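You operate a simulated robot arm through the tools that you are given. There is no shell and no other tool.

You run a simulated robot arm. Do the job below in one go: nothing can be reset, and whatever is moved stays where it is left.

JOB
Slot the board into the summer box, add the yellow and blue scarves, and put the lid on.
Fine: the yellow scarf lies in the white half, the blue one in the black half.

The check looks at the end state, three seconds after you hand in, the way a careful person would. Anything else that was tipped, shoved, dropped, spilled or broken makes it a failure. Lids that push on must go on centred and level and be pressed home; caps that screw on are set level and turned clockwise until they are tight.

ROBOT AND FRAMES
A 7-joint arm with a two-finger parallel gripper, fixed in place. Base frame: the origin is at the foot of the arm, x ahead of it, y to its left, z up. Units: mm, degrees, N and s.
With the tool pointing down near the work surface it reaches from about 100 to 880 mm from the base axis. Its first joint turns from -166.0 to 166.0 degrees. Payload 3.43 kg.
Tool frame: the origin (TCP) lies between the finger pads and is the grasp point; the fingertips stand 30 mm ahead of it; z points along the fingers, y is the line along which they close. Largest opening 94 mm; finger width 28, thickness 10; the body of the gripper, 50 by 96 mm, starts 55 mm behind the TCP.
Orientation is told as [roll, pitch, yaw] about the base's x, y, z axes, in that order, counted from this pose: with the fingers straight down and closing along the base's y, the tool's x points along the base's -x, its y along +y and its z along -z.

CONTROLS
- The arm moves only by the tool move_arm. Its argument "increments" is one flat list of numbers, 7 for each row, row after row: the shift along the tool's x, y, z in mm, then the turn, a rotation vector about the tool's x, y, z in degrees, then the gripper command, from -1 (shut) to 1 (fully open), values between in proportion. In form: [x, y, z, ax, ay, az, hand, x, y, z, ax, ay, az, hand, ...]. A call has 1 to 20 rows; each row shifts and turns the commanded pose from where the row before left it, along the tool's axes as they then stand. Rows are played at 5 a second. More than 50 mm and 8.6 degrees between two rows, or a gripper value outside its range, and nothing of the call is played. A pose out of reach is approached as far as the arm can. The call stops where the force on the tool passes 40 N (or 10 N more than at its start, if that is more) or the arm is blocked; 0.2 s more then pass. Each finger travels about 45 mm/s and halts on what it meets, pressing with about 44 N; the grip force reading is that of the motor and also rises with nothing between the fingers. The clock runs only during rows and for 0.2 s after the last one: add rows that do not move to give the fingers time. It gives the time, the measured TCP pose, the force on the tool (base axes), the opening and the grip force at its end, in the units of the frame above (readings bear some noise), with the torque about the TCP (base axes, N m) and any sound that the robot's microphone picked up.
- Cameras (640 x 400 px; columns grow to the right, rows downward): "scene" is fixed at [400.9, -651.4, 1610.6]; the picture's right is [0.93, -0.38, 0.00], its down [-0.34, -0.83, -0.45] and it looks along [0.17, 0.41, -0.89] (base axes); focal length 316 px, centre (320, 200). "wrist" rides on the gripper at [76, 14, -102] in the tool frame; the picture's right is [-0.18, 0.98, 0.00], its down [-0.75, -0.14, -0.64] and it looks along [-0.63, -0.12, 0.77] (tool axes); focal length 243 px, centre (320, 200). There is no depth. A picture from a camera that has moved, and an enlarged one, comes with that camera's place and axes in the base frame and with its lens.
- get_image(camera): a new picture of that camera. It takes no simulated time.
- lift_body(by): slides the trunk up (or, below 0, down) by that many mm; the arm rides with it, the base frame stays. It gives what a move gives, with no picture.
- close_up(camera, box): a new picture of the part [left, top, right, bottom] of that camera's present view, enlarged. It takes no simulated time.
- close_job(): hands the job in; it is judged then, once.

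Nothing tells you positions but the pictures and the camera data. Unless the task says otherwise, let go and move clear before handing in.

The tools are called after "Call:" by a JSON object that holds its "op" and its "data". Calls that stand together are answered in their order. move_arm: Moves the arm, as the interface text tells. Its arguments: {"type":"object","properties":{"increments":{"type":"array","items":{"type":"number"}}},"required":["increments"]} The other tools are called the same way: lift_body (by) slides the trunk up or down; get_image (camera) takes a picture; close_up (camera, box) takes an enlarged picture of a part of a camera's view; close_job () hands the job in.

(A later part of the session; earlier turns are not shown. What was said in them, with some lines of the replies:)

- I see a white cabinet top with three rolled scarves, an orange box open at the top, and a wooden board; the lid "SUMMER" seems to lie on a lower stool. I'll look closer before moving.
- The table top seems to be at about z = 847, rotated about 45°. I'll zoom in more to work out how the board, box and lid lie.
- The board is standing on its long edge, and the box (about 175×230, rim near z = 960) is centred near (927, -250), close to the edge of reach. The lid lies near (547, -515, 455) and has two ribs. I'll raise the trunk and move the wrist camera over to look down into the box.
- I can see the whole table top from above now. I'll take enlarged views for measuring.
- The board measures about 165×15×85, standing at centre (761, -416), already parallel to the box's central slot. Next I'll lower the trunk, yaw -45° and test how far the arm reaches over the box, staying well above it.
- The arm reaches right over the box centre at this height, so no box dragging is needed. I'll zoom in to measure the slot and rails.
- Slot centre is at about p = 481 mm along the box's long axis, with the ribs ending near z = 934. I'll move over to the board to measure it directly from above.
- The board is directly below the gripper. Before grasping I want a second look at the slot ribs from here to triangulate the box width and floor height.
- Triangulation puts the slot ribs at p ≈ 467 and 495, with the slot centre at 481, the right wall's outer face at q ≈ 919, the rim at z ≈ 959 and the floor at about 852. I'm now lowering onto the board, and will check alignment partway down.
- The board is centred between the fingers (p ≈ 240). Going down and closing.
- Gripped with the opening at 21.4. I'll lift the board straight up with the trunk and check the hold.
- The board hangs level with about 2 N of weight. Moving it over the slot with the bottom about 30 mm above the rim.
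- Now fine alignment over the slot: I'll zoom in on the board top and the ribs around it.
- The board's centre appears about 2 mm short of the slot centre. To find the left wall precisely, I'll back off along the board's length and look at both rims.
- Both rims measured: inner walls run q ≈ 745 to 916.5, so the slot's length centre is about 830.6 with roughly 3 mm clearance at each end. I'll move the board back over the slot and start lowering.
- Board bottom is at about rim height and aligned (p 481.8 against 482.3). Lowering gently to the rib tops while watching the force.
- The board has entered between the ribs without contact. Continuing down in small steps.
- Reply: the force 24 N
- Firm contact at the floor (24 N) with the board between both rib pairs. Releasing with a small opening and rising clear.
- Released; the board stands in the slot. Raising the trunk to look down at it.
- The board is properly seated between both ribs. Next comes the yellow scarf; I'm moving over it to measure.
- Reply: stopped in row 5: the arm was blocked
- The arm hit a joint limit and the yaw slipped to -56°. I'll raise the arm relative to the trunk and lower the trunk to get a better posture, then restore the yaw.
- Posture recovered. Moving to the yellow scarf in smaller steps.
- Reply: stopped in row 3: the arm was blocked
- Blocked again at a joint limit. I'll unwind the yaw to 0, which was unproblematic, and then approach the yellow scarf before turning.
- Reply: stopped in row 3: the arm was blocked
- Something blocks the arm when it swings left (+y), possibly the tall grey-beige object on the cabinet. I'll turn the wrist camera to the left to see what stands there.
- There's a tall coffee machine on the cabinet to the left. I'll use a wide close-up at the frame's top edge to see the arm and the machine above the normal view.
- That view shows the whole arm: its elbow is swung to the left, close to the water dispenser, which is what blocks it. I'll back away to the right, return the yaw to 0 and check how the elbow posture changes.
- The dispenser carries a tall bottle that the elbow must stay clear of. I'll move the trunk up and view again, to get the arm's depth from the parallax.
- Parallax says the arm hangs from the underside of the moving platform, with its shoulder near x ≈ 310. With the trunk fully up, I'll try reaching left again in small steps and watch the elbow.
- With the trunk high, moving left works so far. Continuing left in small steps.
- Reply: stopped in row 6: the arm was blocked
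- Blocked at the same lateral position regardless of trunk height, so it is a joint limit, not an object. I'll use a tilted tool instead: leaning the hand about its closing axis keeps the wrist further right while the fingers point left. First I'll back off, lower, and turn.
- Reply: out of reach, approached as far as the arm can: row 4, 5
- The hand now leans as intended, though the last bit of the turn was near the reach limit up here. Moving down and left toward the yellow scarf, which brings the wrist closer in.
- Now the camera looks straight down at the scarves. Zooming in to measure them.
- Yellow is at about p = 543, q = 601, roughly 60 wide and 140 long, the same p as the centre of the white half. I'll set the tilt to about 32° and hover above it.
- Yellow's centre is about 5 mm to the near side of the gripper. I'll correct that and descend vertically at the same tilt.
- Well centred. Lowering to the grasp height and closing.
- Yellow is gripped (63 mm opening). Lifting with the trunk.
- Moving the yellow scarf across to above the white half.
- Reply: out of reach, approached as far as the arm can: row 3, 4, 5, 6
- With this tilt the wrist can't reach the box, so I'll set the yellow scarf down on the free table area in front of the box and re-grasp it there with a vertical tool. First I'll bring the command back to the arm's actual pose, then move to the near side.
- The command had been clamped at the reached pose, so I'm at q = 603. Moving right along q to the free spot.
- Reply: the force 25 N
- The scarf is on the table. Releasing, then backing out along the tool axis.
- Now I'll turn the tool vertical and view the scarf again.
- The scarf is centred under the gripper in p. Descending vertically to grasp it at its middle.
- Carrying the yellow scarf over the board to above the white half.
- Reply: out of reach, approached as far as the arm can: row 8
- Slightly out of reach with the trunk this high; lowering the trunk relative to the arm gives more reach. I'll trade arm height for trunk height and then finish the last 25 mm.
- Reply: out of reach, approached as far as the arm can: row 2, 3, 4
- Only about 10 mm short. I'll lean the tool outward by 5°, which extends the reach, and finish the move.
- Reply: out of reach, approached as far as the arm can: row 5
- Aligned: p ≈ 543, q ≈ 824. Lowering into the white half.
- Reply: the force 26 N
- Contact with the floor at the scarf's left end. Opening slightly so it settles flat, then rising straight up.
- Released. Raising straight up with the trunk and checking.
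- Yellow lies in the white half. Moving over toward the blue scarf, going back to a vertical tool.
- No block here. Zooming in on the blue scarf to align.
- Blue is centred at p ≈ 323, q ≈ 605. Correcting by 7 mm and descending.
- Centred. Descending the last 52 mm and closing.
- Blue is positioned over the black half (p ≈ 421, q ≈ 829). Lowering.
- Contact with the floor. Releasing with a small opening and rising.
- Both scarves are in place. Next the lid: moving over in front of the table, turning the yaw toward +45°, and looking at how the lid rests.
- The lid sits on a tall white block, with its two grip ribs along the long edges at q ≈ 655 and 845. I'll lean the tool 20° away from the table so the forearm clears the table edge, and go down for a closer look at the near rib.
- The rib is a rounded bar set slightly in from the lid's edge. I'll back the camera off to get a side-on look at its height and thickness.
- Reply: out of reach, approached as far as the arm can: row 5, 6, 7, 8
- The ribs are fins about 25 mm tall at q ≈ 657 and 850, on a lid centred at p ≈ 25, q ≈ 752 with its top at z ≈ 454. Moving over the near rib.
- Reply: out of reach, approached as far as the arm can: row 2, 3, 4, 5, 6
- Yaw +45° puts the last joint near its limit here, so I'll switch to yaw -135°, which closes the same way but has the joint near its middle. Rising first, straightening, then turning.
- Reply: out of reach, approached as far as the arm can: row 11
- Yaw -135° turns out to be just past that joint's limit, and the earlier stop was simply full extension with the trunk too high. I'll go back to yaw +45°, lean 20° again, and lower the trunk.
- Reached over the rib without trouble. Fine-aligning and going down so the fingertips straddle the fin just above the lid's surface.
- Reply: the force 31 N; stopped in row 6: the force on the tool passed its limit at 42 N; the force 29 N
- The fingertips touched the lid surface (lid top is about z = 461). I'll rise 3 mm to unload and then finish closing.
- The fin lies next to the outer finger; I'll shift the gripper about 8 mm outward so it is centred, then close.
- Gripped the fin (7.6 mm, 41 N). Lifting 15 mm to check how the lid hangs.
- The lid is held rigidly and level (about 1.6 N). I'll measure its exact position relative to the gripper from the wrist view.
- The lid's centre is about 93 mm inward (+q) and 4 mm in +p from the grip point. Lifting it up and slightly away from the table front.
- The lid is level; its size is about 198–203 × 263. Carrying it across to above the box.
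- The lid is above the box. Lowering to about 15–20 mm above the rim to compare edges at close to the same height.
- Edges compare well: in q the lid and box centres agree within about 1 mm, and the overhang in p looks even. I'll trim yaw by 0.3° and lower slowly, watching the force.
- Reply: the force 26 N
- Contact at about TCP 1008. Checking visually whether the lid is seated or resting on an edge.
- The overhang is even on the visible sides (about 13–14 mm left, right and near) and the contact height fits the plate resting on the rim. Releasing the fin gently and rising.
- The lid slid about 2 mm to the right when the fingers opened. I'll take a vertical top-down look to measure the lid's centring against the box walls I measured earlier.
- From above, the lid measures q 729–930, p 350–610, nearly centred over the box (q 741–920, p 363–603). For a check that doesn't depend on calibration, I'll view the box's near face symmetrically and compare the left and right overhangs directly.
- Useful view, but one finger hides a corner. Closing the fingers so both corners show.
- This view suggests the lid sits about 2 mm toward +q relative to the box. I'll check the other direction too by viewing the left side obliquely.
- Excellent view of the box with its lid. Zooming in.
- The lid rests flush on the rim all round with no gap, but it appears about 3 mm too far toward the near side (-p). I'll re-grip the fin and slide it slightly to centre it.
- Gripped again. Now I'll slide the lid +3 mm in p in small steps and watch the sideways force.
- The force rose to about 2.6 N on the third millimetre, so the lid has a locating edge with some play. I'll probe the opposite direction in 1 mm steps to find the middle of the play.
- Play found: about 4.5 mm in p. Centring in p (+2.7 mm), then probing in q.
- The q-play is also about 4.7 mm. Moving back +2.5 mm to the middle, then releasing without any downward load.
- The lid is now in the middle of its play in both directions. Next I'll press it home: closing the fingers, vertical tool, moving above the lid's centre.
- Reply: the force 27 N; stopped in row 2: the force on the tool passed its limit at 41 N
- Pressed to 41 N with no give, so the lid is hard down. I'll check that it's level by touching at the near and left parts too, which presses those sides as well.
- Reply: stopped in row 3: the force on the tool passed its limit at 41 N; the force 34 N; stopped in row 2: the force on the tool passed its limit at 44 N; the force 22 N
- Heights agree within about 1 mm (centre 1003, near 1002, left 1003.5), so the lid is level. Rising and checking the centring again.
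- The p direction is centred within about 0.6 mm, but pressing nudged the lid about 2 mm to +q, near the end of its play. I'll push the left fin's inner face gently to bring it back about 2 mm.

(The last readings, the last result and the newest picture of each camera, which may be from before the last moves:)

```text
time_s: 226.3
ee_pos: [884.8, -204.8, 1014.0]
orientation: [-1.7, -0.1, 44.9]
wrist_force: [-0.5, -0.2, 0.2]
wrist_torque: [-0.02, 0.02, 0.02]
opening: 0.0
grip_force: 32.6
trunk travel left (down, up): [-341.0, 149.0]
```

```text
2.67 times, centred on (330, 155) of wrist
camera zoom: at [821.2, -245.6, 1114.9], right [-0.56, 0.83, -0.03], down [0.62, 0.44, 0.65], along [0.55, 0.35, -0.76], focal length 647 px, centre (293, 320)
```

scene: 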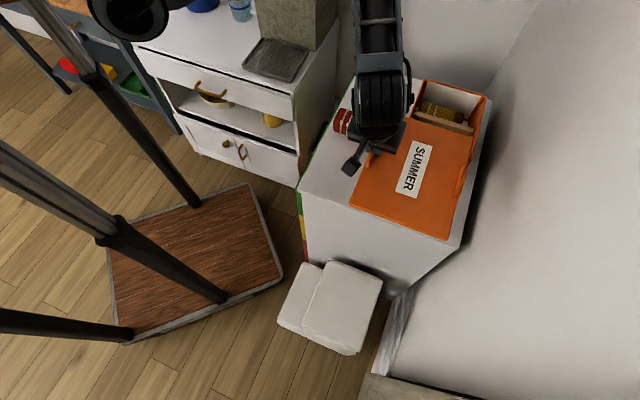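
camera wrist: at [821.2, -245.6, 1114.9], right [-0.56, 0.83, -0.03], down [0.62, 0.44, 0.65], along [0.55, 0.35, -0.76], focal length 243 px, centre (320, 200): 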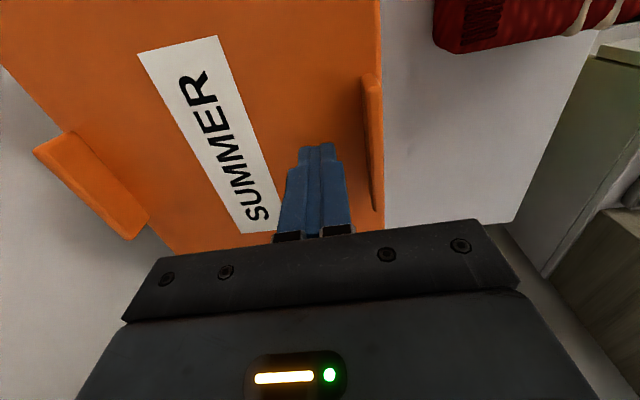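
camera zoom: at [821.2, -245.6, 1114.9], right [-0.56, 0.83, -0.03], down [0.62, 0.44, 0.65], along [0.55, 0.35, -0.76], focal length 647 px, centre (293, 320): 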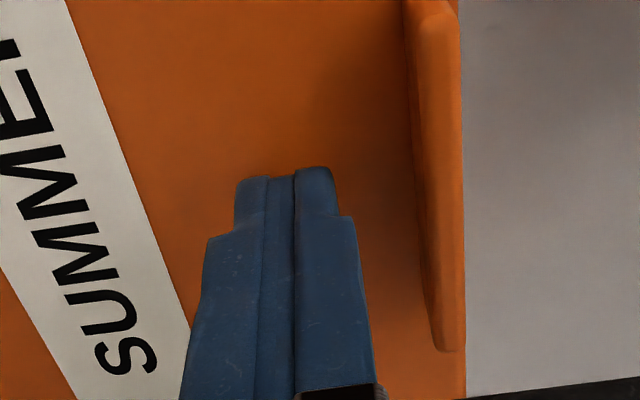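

Call:
{"op": "move_arm", "data": {"increments": [0, 0, 0, -1.7, 0, 0, -1, 0, 4, 0, 0, 0, 0, -1, 0, 4, 0, 0, 0, 0, -1, 0, 2, 0, 0, 0, 0, -1, 0, 0, 0, 0, 0, 0, -1]}}

Call:
{"op": "move_arm", "data": {"increments": [0, 1, 0, 0, 0, 0, -1, 0, 1, 0, 0, 0, 0, -1, 0, 0, 0, 0, 0, 0, -1]}}

Call:
{"op": "close_up", "data": {"camera": "wrist", "box": [240, 80, 420, 230]}}

```text
time_s: 227.5
ee_pos: [879.4, -196.7, 1013.8]
orientation: [0.1, -0.1, 44.9]
wrist_force: [0.1, 0.7, 0.4]
wrist_torque: [0.01, -0.01, 0.01]
opening: 0.0
grip_force: 32.9
trunk travel left (down, up): [-341.0, 149.0]
```

```text
time_s: 228.3
ee_pos: [875.6, -196.0, 1014.6]
orientation: [0.1, -0.1, 45.0]
wrist_force: [-0.2, -0.9, 0.1]
wrist_torque: [0.01, -0.02, 0.03]
opening: 0.0
grip_force: 32.9
trunk travel left (down, up): [-341.0, 149.0]
```

```text
2.67 times, centred on (330, 155) of wrist
camera zoom: at [814.5, -239.0, 1115.5], right [-0.56, 0.83, 0.0], down [0.63, 0.43, 0.64], along [0.53, 0.36, -0.77], focal length 647 px, centre (293, 320)
```

zoom: 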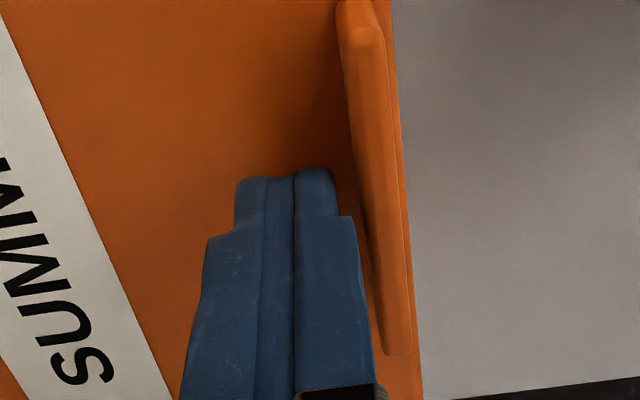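

Call:
{"op": "move_arm", "data": {"increments": [0, 1, 0, 0, 0, 0, -1, 0, 1, 0, 0, 0, 0, -1, 0, 0, 0, 0, 0, 0, -1]}}

Call:
{"op": "close_up", "data": {"camera": "scene", "box": [385, 110, 425, 170]}}

Call:
{"op": "move_arm", "data": {"increments": [0, 1, 0, 0, 0, 0, -1, 0, 0, 0, 0, 0, 0, -1]}}

Call:
{"op": "close_up", "data": {"camera": "scene", "box": [385, 110, 425, 170]}}

```text
time_s: 229.1
ee_pos: [875.4, -193.7, 1014.5]
orientation: [0.1, -0.2, 44.9]
wrist_force: [-0.4, 0.2, -0.4]
wrist_torque: [0.0, 0.0, -0.01]
opening: 0.1
grip_force: 33.3
trunk travel left (down, up): [-341.0, 149.0]
```

```text
6.67 times, centred on (405, 140) of scene
camera zoom: at [400.9, -651.4, 1610.6], right [0.93, -0.38, 0.0], down [-0.34, -0.83, -0.45], along [0.17, 0.41, -0.89], focal length 2108 px, centre (-247, 600)
```

zoom: 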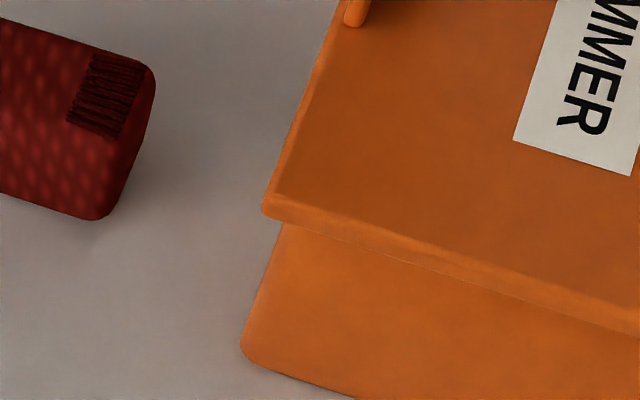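

```text
time_s: 229.7
ee_pos: [875.3, -193.3, 1013.6]
orientation: [0.1, 0.0, 44.9]
wrist_force: [0.2, -1.1, 0.2]
wrist_torque: [0.01, -0.02, -0.04]
opening: 0.0
grip_force: 32.8
trunk travel left (down, up): [-341.0, 149.0]
```

```text
6.67 times, centred on (405, 140) of scene
camera zoom: at [400.9, -651.4, 1610.6], right [0.93, -0.38, 0.0], down [-0.34, -0.83, -0.45], along [0.17, 0.41, -0.89], focal length 2108 px, centre (-247, 600)
```

zoom: 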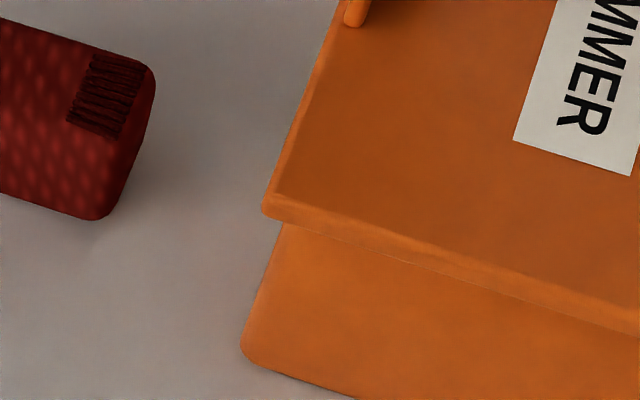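

Call:
{"op": "move_arm", "data": {"increments": [0, 1, 0, 0, 0, 0, -1, 0, 0, 0, 0, 0, 0, -1]}}

Call:
{"op": "move_arm", "data": {"increments": [0, 1, 0, 0, 0, 0, -1, 0, 0, 0, 0, 0, 0, -1]}}

Call:
{"op": "close_up", "data": {"camera": "scene", "box": [385, 110, 425, 170]}}

Call:
{"op": "close_up", "data": {"camera": "wrist", "box": [240, 80, 420, 230]}}

```text
time_s: 230.3
ee_pos: [873.1, -192.1, 1013.4]
orientation: [0.0, -0.1, 45.0]
wrist_force: [0.0, 0.4, 0.2]
wrist_torque: [0.03, 0.02, 0.0]
opening: 0.0
grip_force: 32.7
trunk travel left (down, up): [-341.0, 149.0]
```

```text
time_s: 230.9
ee_pos: [872.8, -191.0, 1014.5]
orientation: [0.1, 0.0, 44.9]
wrist_force: [0.5, 0.8, 0.2]
wrist_torque: [-0.01, 0.01, -0.03]
opening: 0.1
grip_force: 32.9
trunk travel left (down, up): [-341.0, 149.0]
```

```text
6.67 times, centred on (405, 140) of scene
camera zoom: at [400.9, -651.4, 1610.6], right [0.93, -0.38, 0.0], down [-0.34, -0.83, -0.45], along [0.17, 0.41, -0.89], focal length 2108 px, centre (-247, 600)
```

zoom: 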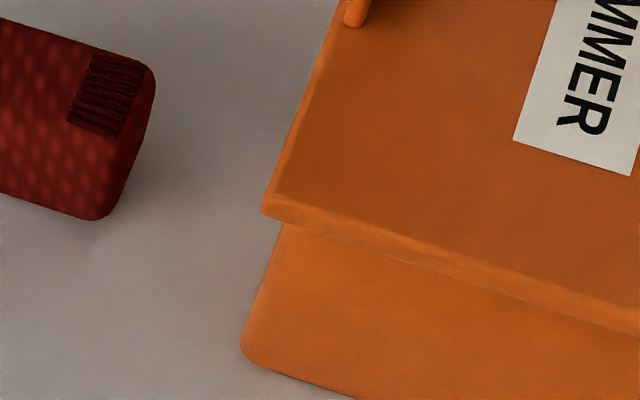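

```text
2.67 times, centred on (330, 155) of wrist
camera zoom: at [810.8, -234.9, 1115.4], right [-0.56, 0.83, 0.0], down [0.63, 0.43, 0.64], along [0.53, 0.36, -0.77], focal length 647 px, centre (293, 320)
```

zoom: 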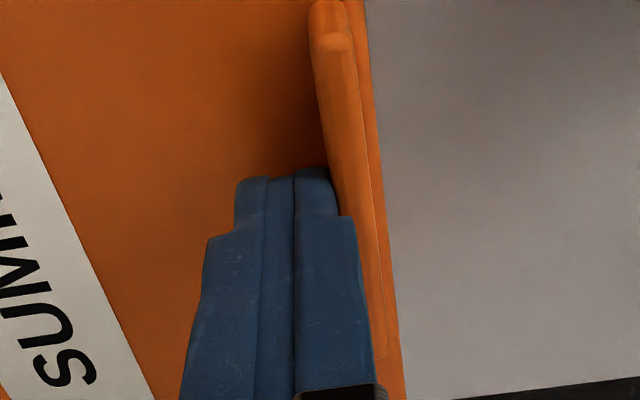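

Call:
{"op": "move_arm", "data": {"increments": [0, 1, 0, 0, 0, 0, -1, 0, 0, 0, 0, 0, 0, -1]}}

Call:
{"op": "close_up", "data": {"camera": "scene", "box": [385, 110, 425, 170]}}

Call:
{"op": "move_arm", "data": {"increments": [0, 1, 0, 0, 0, 0, -1, 0, 0, 0, 0, 0, 0, -1]}}

Call:
{"op": "close_up", "data": {"camera": "scene", "box": [385, 110, 425, 170]}}

```text
time_s: 231.5
ee_pos: [873.0, -191.0, 1012.3]
orientation: [0.2, -0.1, 44.9]
wrist_force: [-0.2, -0.3, -0.4]
wrist_torque: [-0.01, 0.01, 0.0]
opening: 0.0
grip_force: 33.3
trunk travel left (down, up): [-341.0, 149.0]
```

```text
6.67 times, centred on (405, 140) of scene
camera zoom: at [400.9, -651.4, 1610.6], right [0.93, -0.38, 0.0], down [-0.34, -0.83, -0.45], along [0.17, 0.41, -0.89], focal length 2108 px, centre (-247, 600)
```

zoom: 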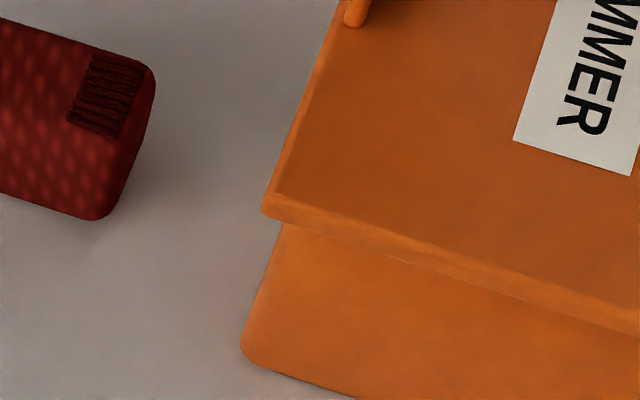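

```text
time_s: 232.1
ee_pos: [871.3, -190.3, 1013.3]
orientation: [0.1, -0.1, 44.8]
wrist_force: [2.0, -0.4, 0.5]
wrist_torque: [0.02, 0.0, 0.02]
opening: 0.0
grip_force: 33.1
trunk travel left (down, up): [-341.0, 149.0]
```

```text
6.67 times, centred on (405, 140) of scene
camera zoom: at [400.9, -651.4, 1610.6], right [0.93, -0.38, 0.0], down [-0.34, -0.83, -0.45], along [0.17, 0.41, -0.89], focal length 2108 px, centre (-247, 600)
```

zoom: 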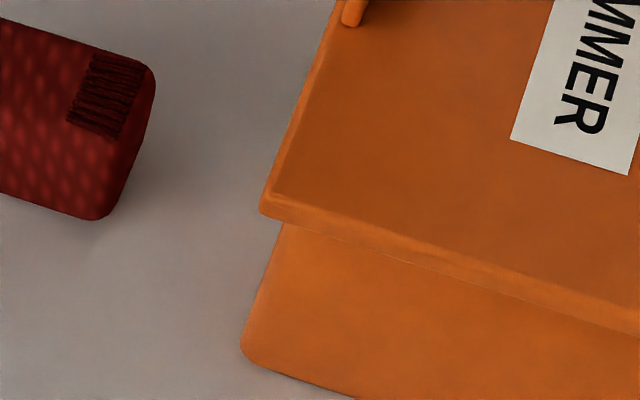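

The lid has started moving (about 1 mm). A bit more.

Call:
{"op": "move_arm", "data": {"increments": [0, 1, 0, 0, 0, 0, -1, 0, 0, 0, 0, 0, 0, -1]}}

Call:
{"op": "close_up", "data": {"camera": "scene", "box": [385, 110, 425, 170]}}

Call:
{"op": "close_up", "data": {"camera": "scene", "box": [430, 130, 480, 190]}}

```text
time_s: 232.7
ee_pos: [871.0, -189.0, 1013.5]
orientation: [0.1, -0.1, 45.0]
wrist_force: [0.5, -0.6, 0.3]
wrist_torque: [-0.01, 0.02, -0.03]
opening: 0.0
grip_force: 32.7
trunk travel left (down, up): [-341.0, 149.0]
```

```text
6.67 times, centred on (405, 140) of scene
camera zoom: at [400.9, -651.4, 1610.6], right [0.93, -0.38, 0.0], down [-0.34, -0.83, -0.45], along [0.17, 0.41, -0.89], focal length 2108 px, centre (-247, 600)
```

zoom: 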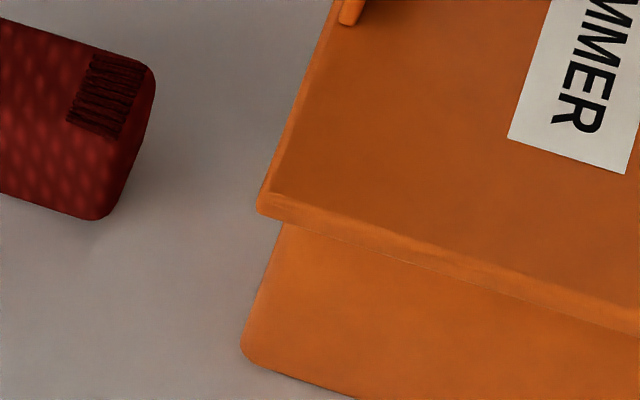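

```text
6.67 times, centred on (455, 160) of scene
camera zoom: at [400.9, -651.4, 1610.6], right [0.93, -0.38, 0.0], down [-0.34, -0.83, -0.45], along [0.17, 0.41, -0.89], focal length 2108 px, centre (-580, 467)
```

zoom: 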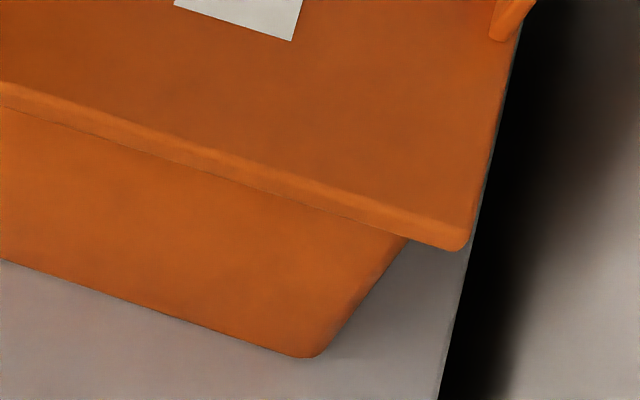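

The lid is centred again (both offsets within about half a millimetre of mid-play). Backing away and rising clear.

Call:
{"op": "move_arm", "data": {"increments": [0, -4, 0, 0, 0, 0, -1, 0, -4, 0, 0, 0, 0, -1, 0, 0, -25, 0, 0, 0, -1, 0, 0, -40, 0, 0, 0, -1, 0, 0, -40, 0, 0, 0, -1, 0, 0, 0, 0, 0, 0, -1]}}

Call:
{"op": "close_up", "data": {"camera": "scene", "box": [380, 40, 510, 180]}}

Call:
{"op": "close_up", "data": {"camera": "scene", "box": [385, 110, 425, 170]}}

Call:
{"op": "get_image", "data": {"camera": "wrist"}}

```text
time_s: 234.1
ee_pos: [877.4, -194.8, 1116.9]
orientation: [0.2, 0.0, 44.9]
wrist_force: [-0.2, 0.9, -0.4]
wrist_torque: [0.01, 0.02, 0.02]
opening: 0.0
grip_force: 33.3
trunk travel left (down, up): [-341.0, 149.0]
```

```text
2.86 times, centred on (445, 110) of scene
camera zoom: at [400.9, -651.4, 1610.6], right [0.93, -0.38, 0.0], down [-0.34, -0.83, -0.45], along [0.17, 0.41, -0.89], focal length 903 px, centre (-37, 457)
```

zoom: 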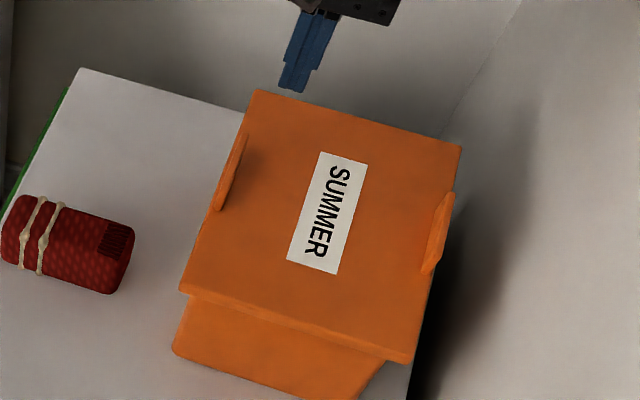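

```text
6.67 times, centred on (405, 140) of scene
camera zoom: at [400.9, -651.4, 1610.6], right [0.93, -0.38, 0.0], down [-0.34, -0.83, -0.45], along [0.17, 0.41, -0.89], focal length 2108 px, centre (-247, 600)
```

zoom: 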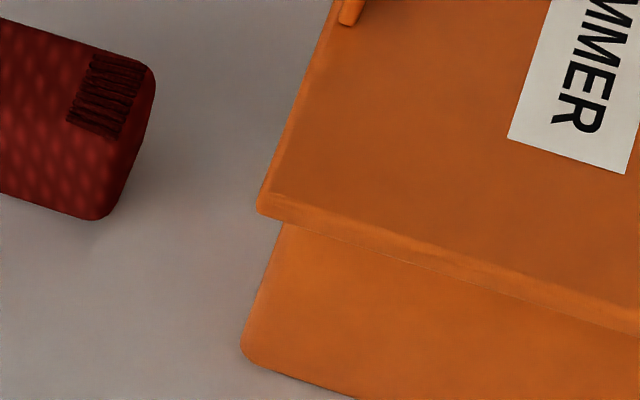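

```text
taken
camera wrist: at [814.8, -238.3, 1220.3], right [-0.56, 0.83, 0.0], down [0.63, 0.43, 0.64], along [0.53, 0.36, -0.77], focal length 243 px, centre (320, 200)
```

wrist: 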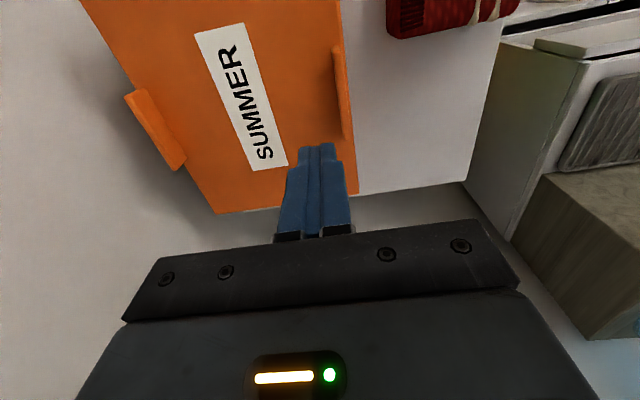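

Everything is stable. One last oblique look at the lid-rim joint to make sure it's flush all round.

Call:
{"op": "move_arm", "data": {"increments": [27.7, 22.4, 0, 0, 0, 0, -1, 27.7, 22.4, 0, 0, 0, 0, -1, 27.7, 22.4, 0, 0, 0, 0, -1, 27.7, 22.4, 0, 0, 0, 0, -1, 27.7, 22.4, 0, 0, 0, 0, -1, 27.7, 22.4, 0, 0, 0, 0, -1, 27.7, 22.4, 0, 0, 0, 0, -1, 27.7, 22.4, 20, 0, 0, 0, -1, 27.7, 22.4, 20, 0, 0, 0, -1, 27.7, 22.4, 20, 0, 0, 0, -1, 27.7, 22.4, 20, 0, 0, 0, -1, 0, 0, 0, 0, -7.5, 0, -1, 0, 0, 0, 0, -7.5, 0, -1, 0, 0, 0, 0, -7.5, 0, -1, 0, 0, 0, 0, -7.5, 0, -1, 0, 0, 0, 0, 0, 0, -1]}}

Call:
{"op": "close_up", "data": {"camera": "wrist", "box": [40, 130, 280, 270]}}

Call:
{"op": "close_up", "data": {"camera": "wrist", "box": [170, 180, 270, 250]}}

Call:
{"op": "close_up", "data": {"camera": "wrist", "box": [50, 190, 150, 260]}}

Call:
{"op": "get_image", "data": {"camera": "scene"}}

```text
time_s: 237.5
ee_pos: [487.2, -236.7, 1038.2]
orientation: [0.1, -30.1, 44.8]
wrist_force: [-0.4, -0.9, 0.1]
wrist_torque: [0.0, 0.01, 0.02]
opening: 0.1
grip_force: 32.8
trunk travel left (down, up): [-341.0, 149.0]
```

```text
2.67 times, centred on (160, 200) of wrist
camera zoom: at [395.6, -308.1, 1088.4], right [-0.58, 0.81, 0.09], down [0.33, 0.13, 0.93], along [0.74, 0.57, -0.35], focal length 647 px, centre (747, 200)
```

zoom: 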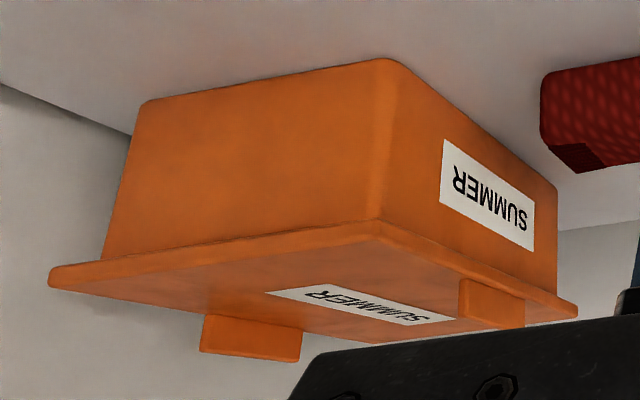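

```text
5.71 times, centred on (220, 215) of wrist
camera zoom: at [395.6, -308.1, 1088.4], right [-0.58, 0.81, 0.09], down [0.33, 0.13, 0.93], along [0.74, 0.57, -0.35], focal length 1386 px, centre (891, 114)
```

zoom: 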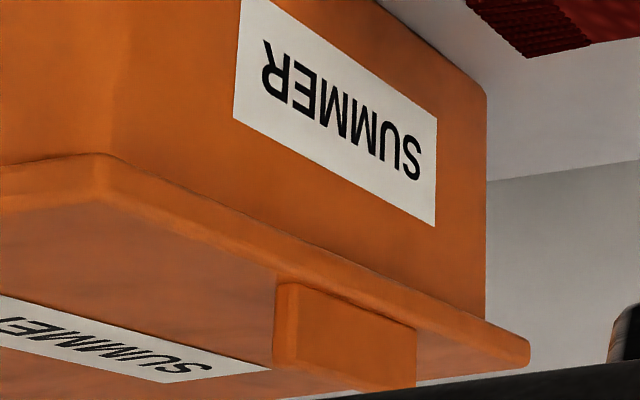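

```text
5.71 times, centred on (100, 225) of wrist
camera zoom: at [395.6, -308.1, 1088.4], right [-0.58, 0.81, 0.09], down [0.33, 0.13, 0.93], along [0.74, 0.57, -0.35], focal length 1386 px, centre (1577, 57)
```

zoom: 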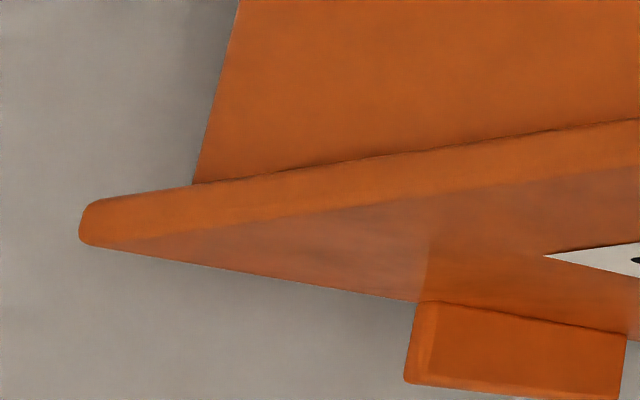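

```text
taken
```

scene: 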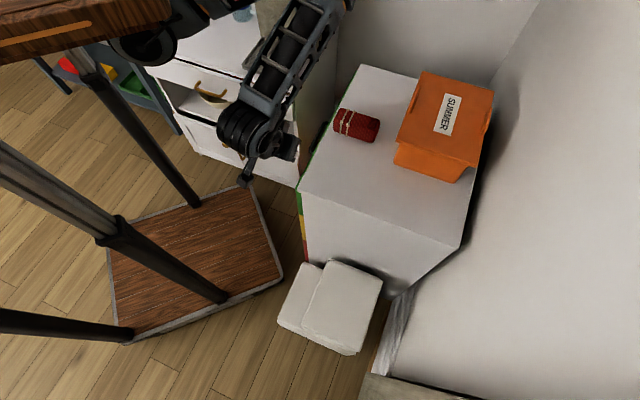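

The lid sits flush and level on the rim with an even overhang. The red scarf, the stools and everything else look undisturbed. I'll raise the arm clear and hand in.

Call:
{"op": "lift_body", "data": {"by": 80}}

Call:
{"op": "get_image", "data": {"camera": "scene"}}

```text
time_s: 238.6
ee_pos: [486.8, -235.4, 1119.4]
orientation: [0.1, -30.1, 44.9]
wrist_force: [0.7, 0.0, 0.1]
wrist_torque: [0.03, 0.01, -0.02]
opening: 0.1
grip_force: 33.5
trunk travel left (down, up): [-421.0, 69.0]
```

```text
taken
```

scene: 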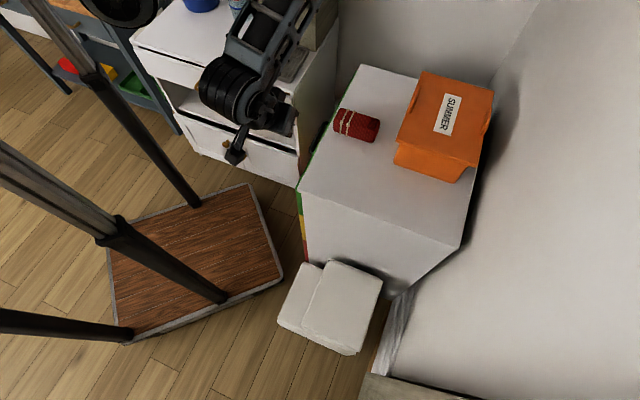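

The summer box has its board slotted in, yellow scarf in the white half, blue scarf in the black half, and the lid on level and pressed down. The arm is clear, so I'm handing in.

Call:
{"op": "close_job", "data": {}}

```text
The job is handed in.
```

The board is slotted into the summer box. The yellow scarf is in the white half, the blue one in the black half, and the lid is on. I handed the job in with the arm clear, but I don't have the judge's result.

- **Board:** it stands between both pairs of ribs and rests on the floor of the box.
- **Scarves:** both lie flat in their halves. I set the yellow one down once on the table in front of the box and picked it up again, because the arm could not reach the box with the tilt it needed to lift it.
- **Lid:** it sits flush on the rim and level to within about 1 mm where I touched it. I pressed it to just over 40 N with no give. I then slid it to the middle of its roughly 4.5 mm of play in each direction.
- **Box:** probing the lid's play shifted the box a millimetre or two back and forth on the table. It ended about where it started.
- **Possible contact:** the arm was blocked four times while reaching left. I concluded it was one of its own joints at its limit, and the water dispenser looked unmoved in the pictures, but I can't rule out a light touch.

The red scarf and everything else look undisturbed in the last picture.
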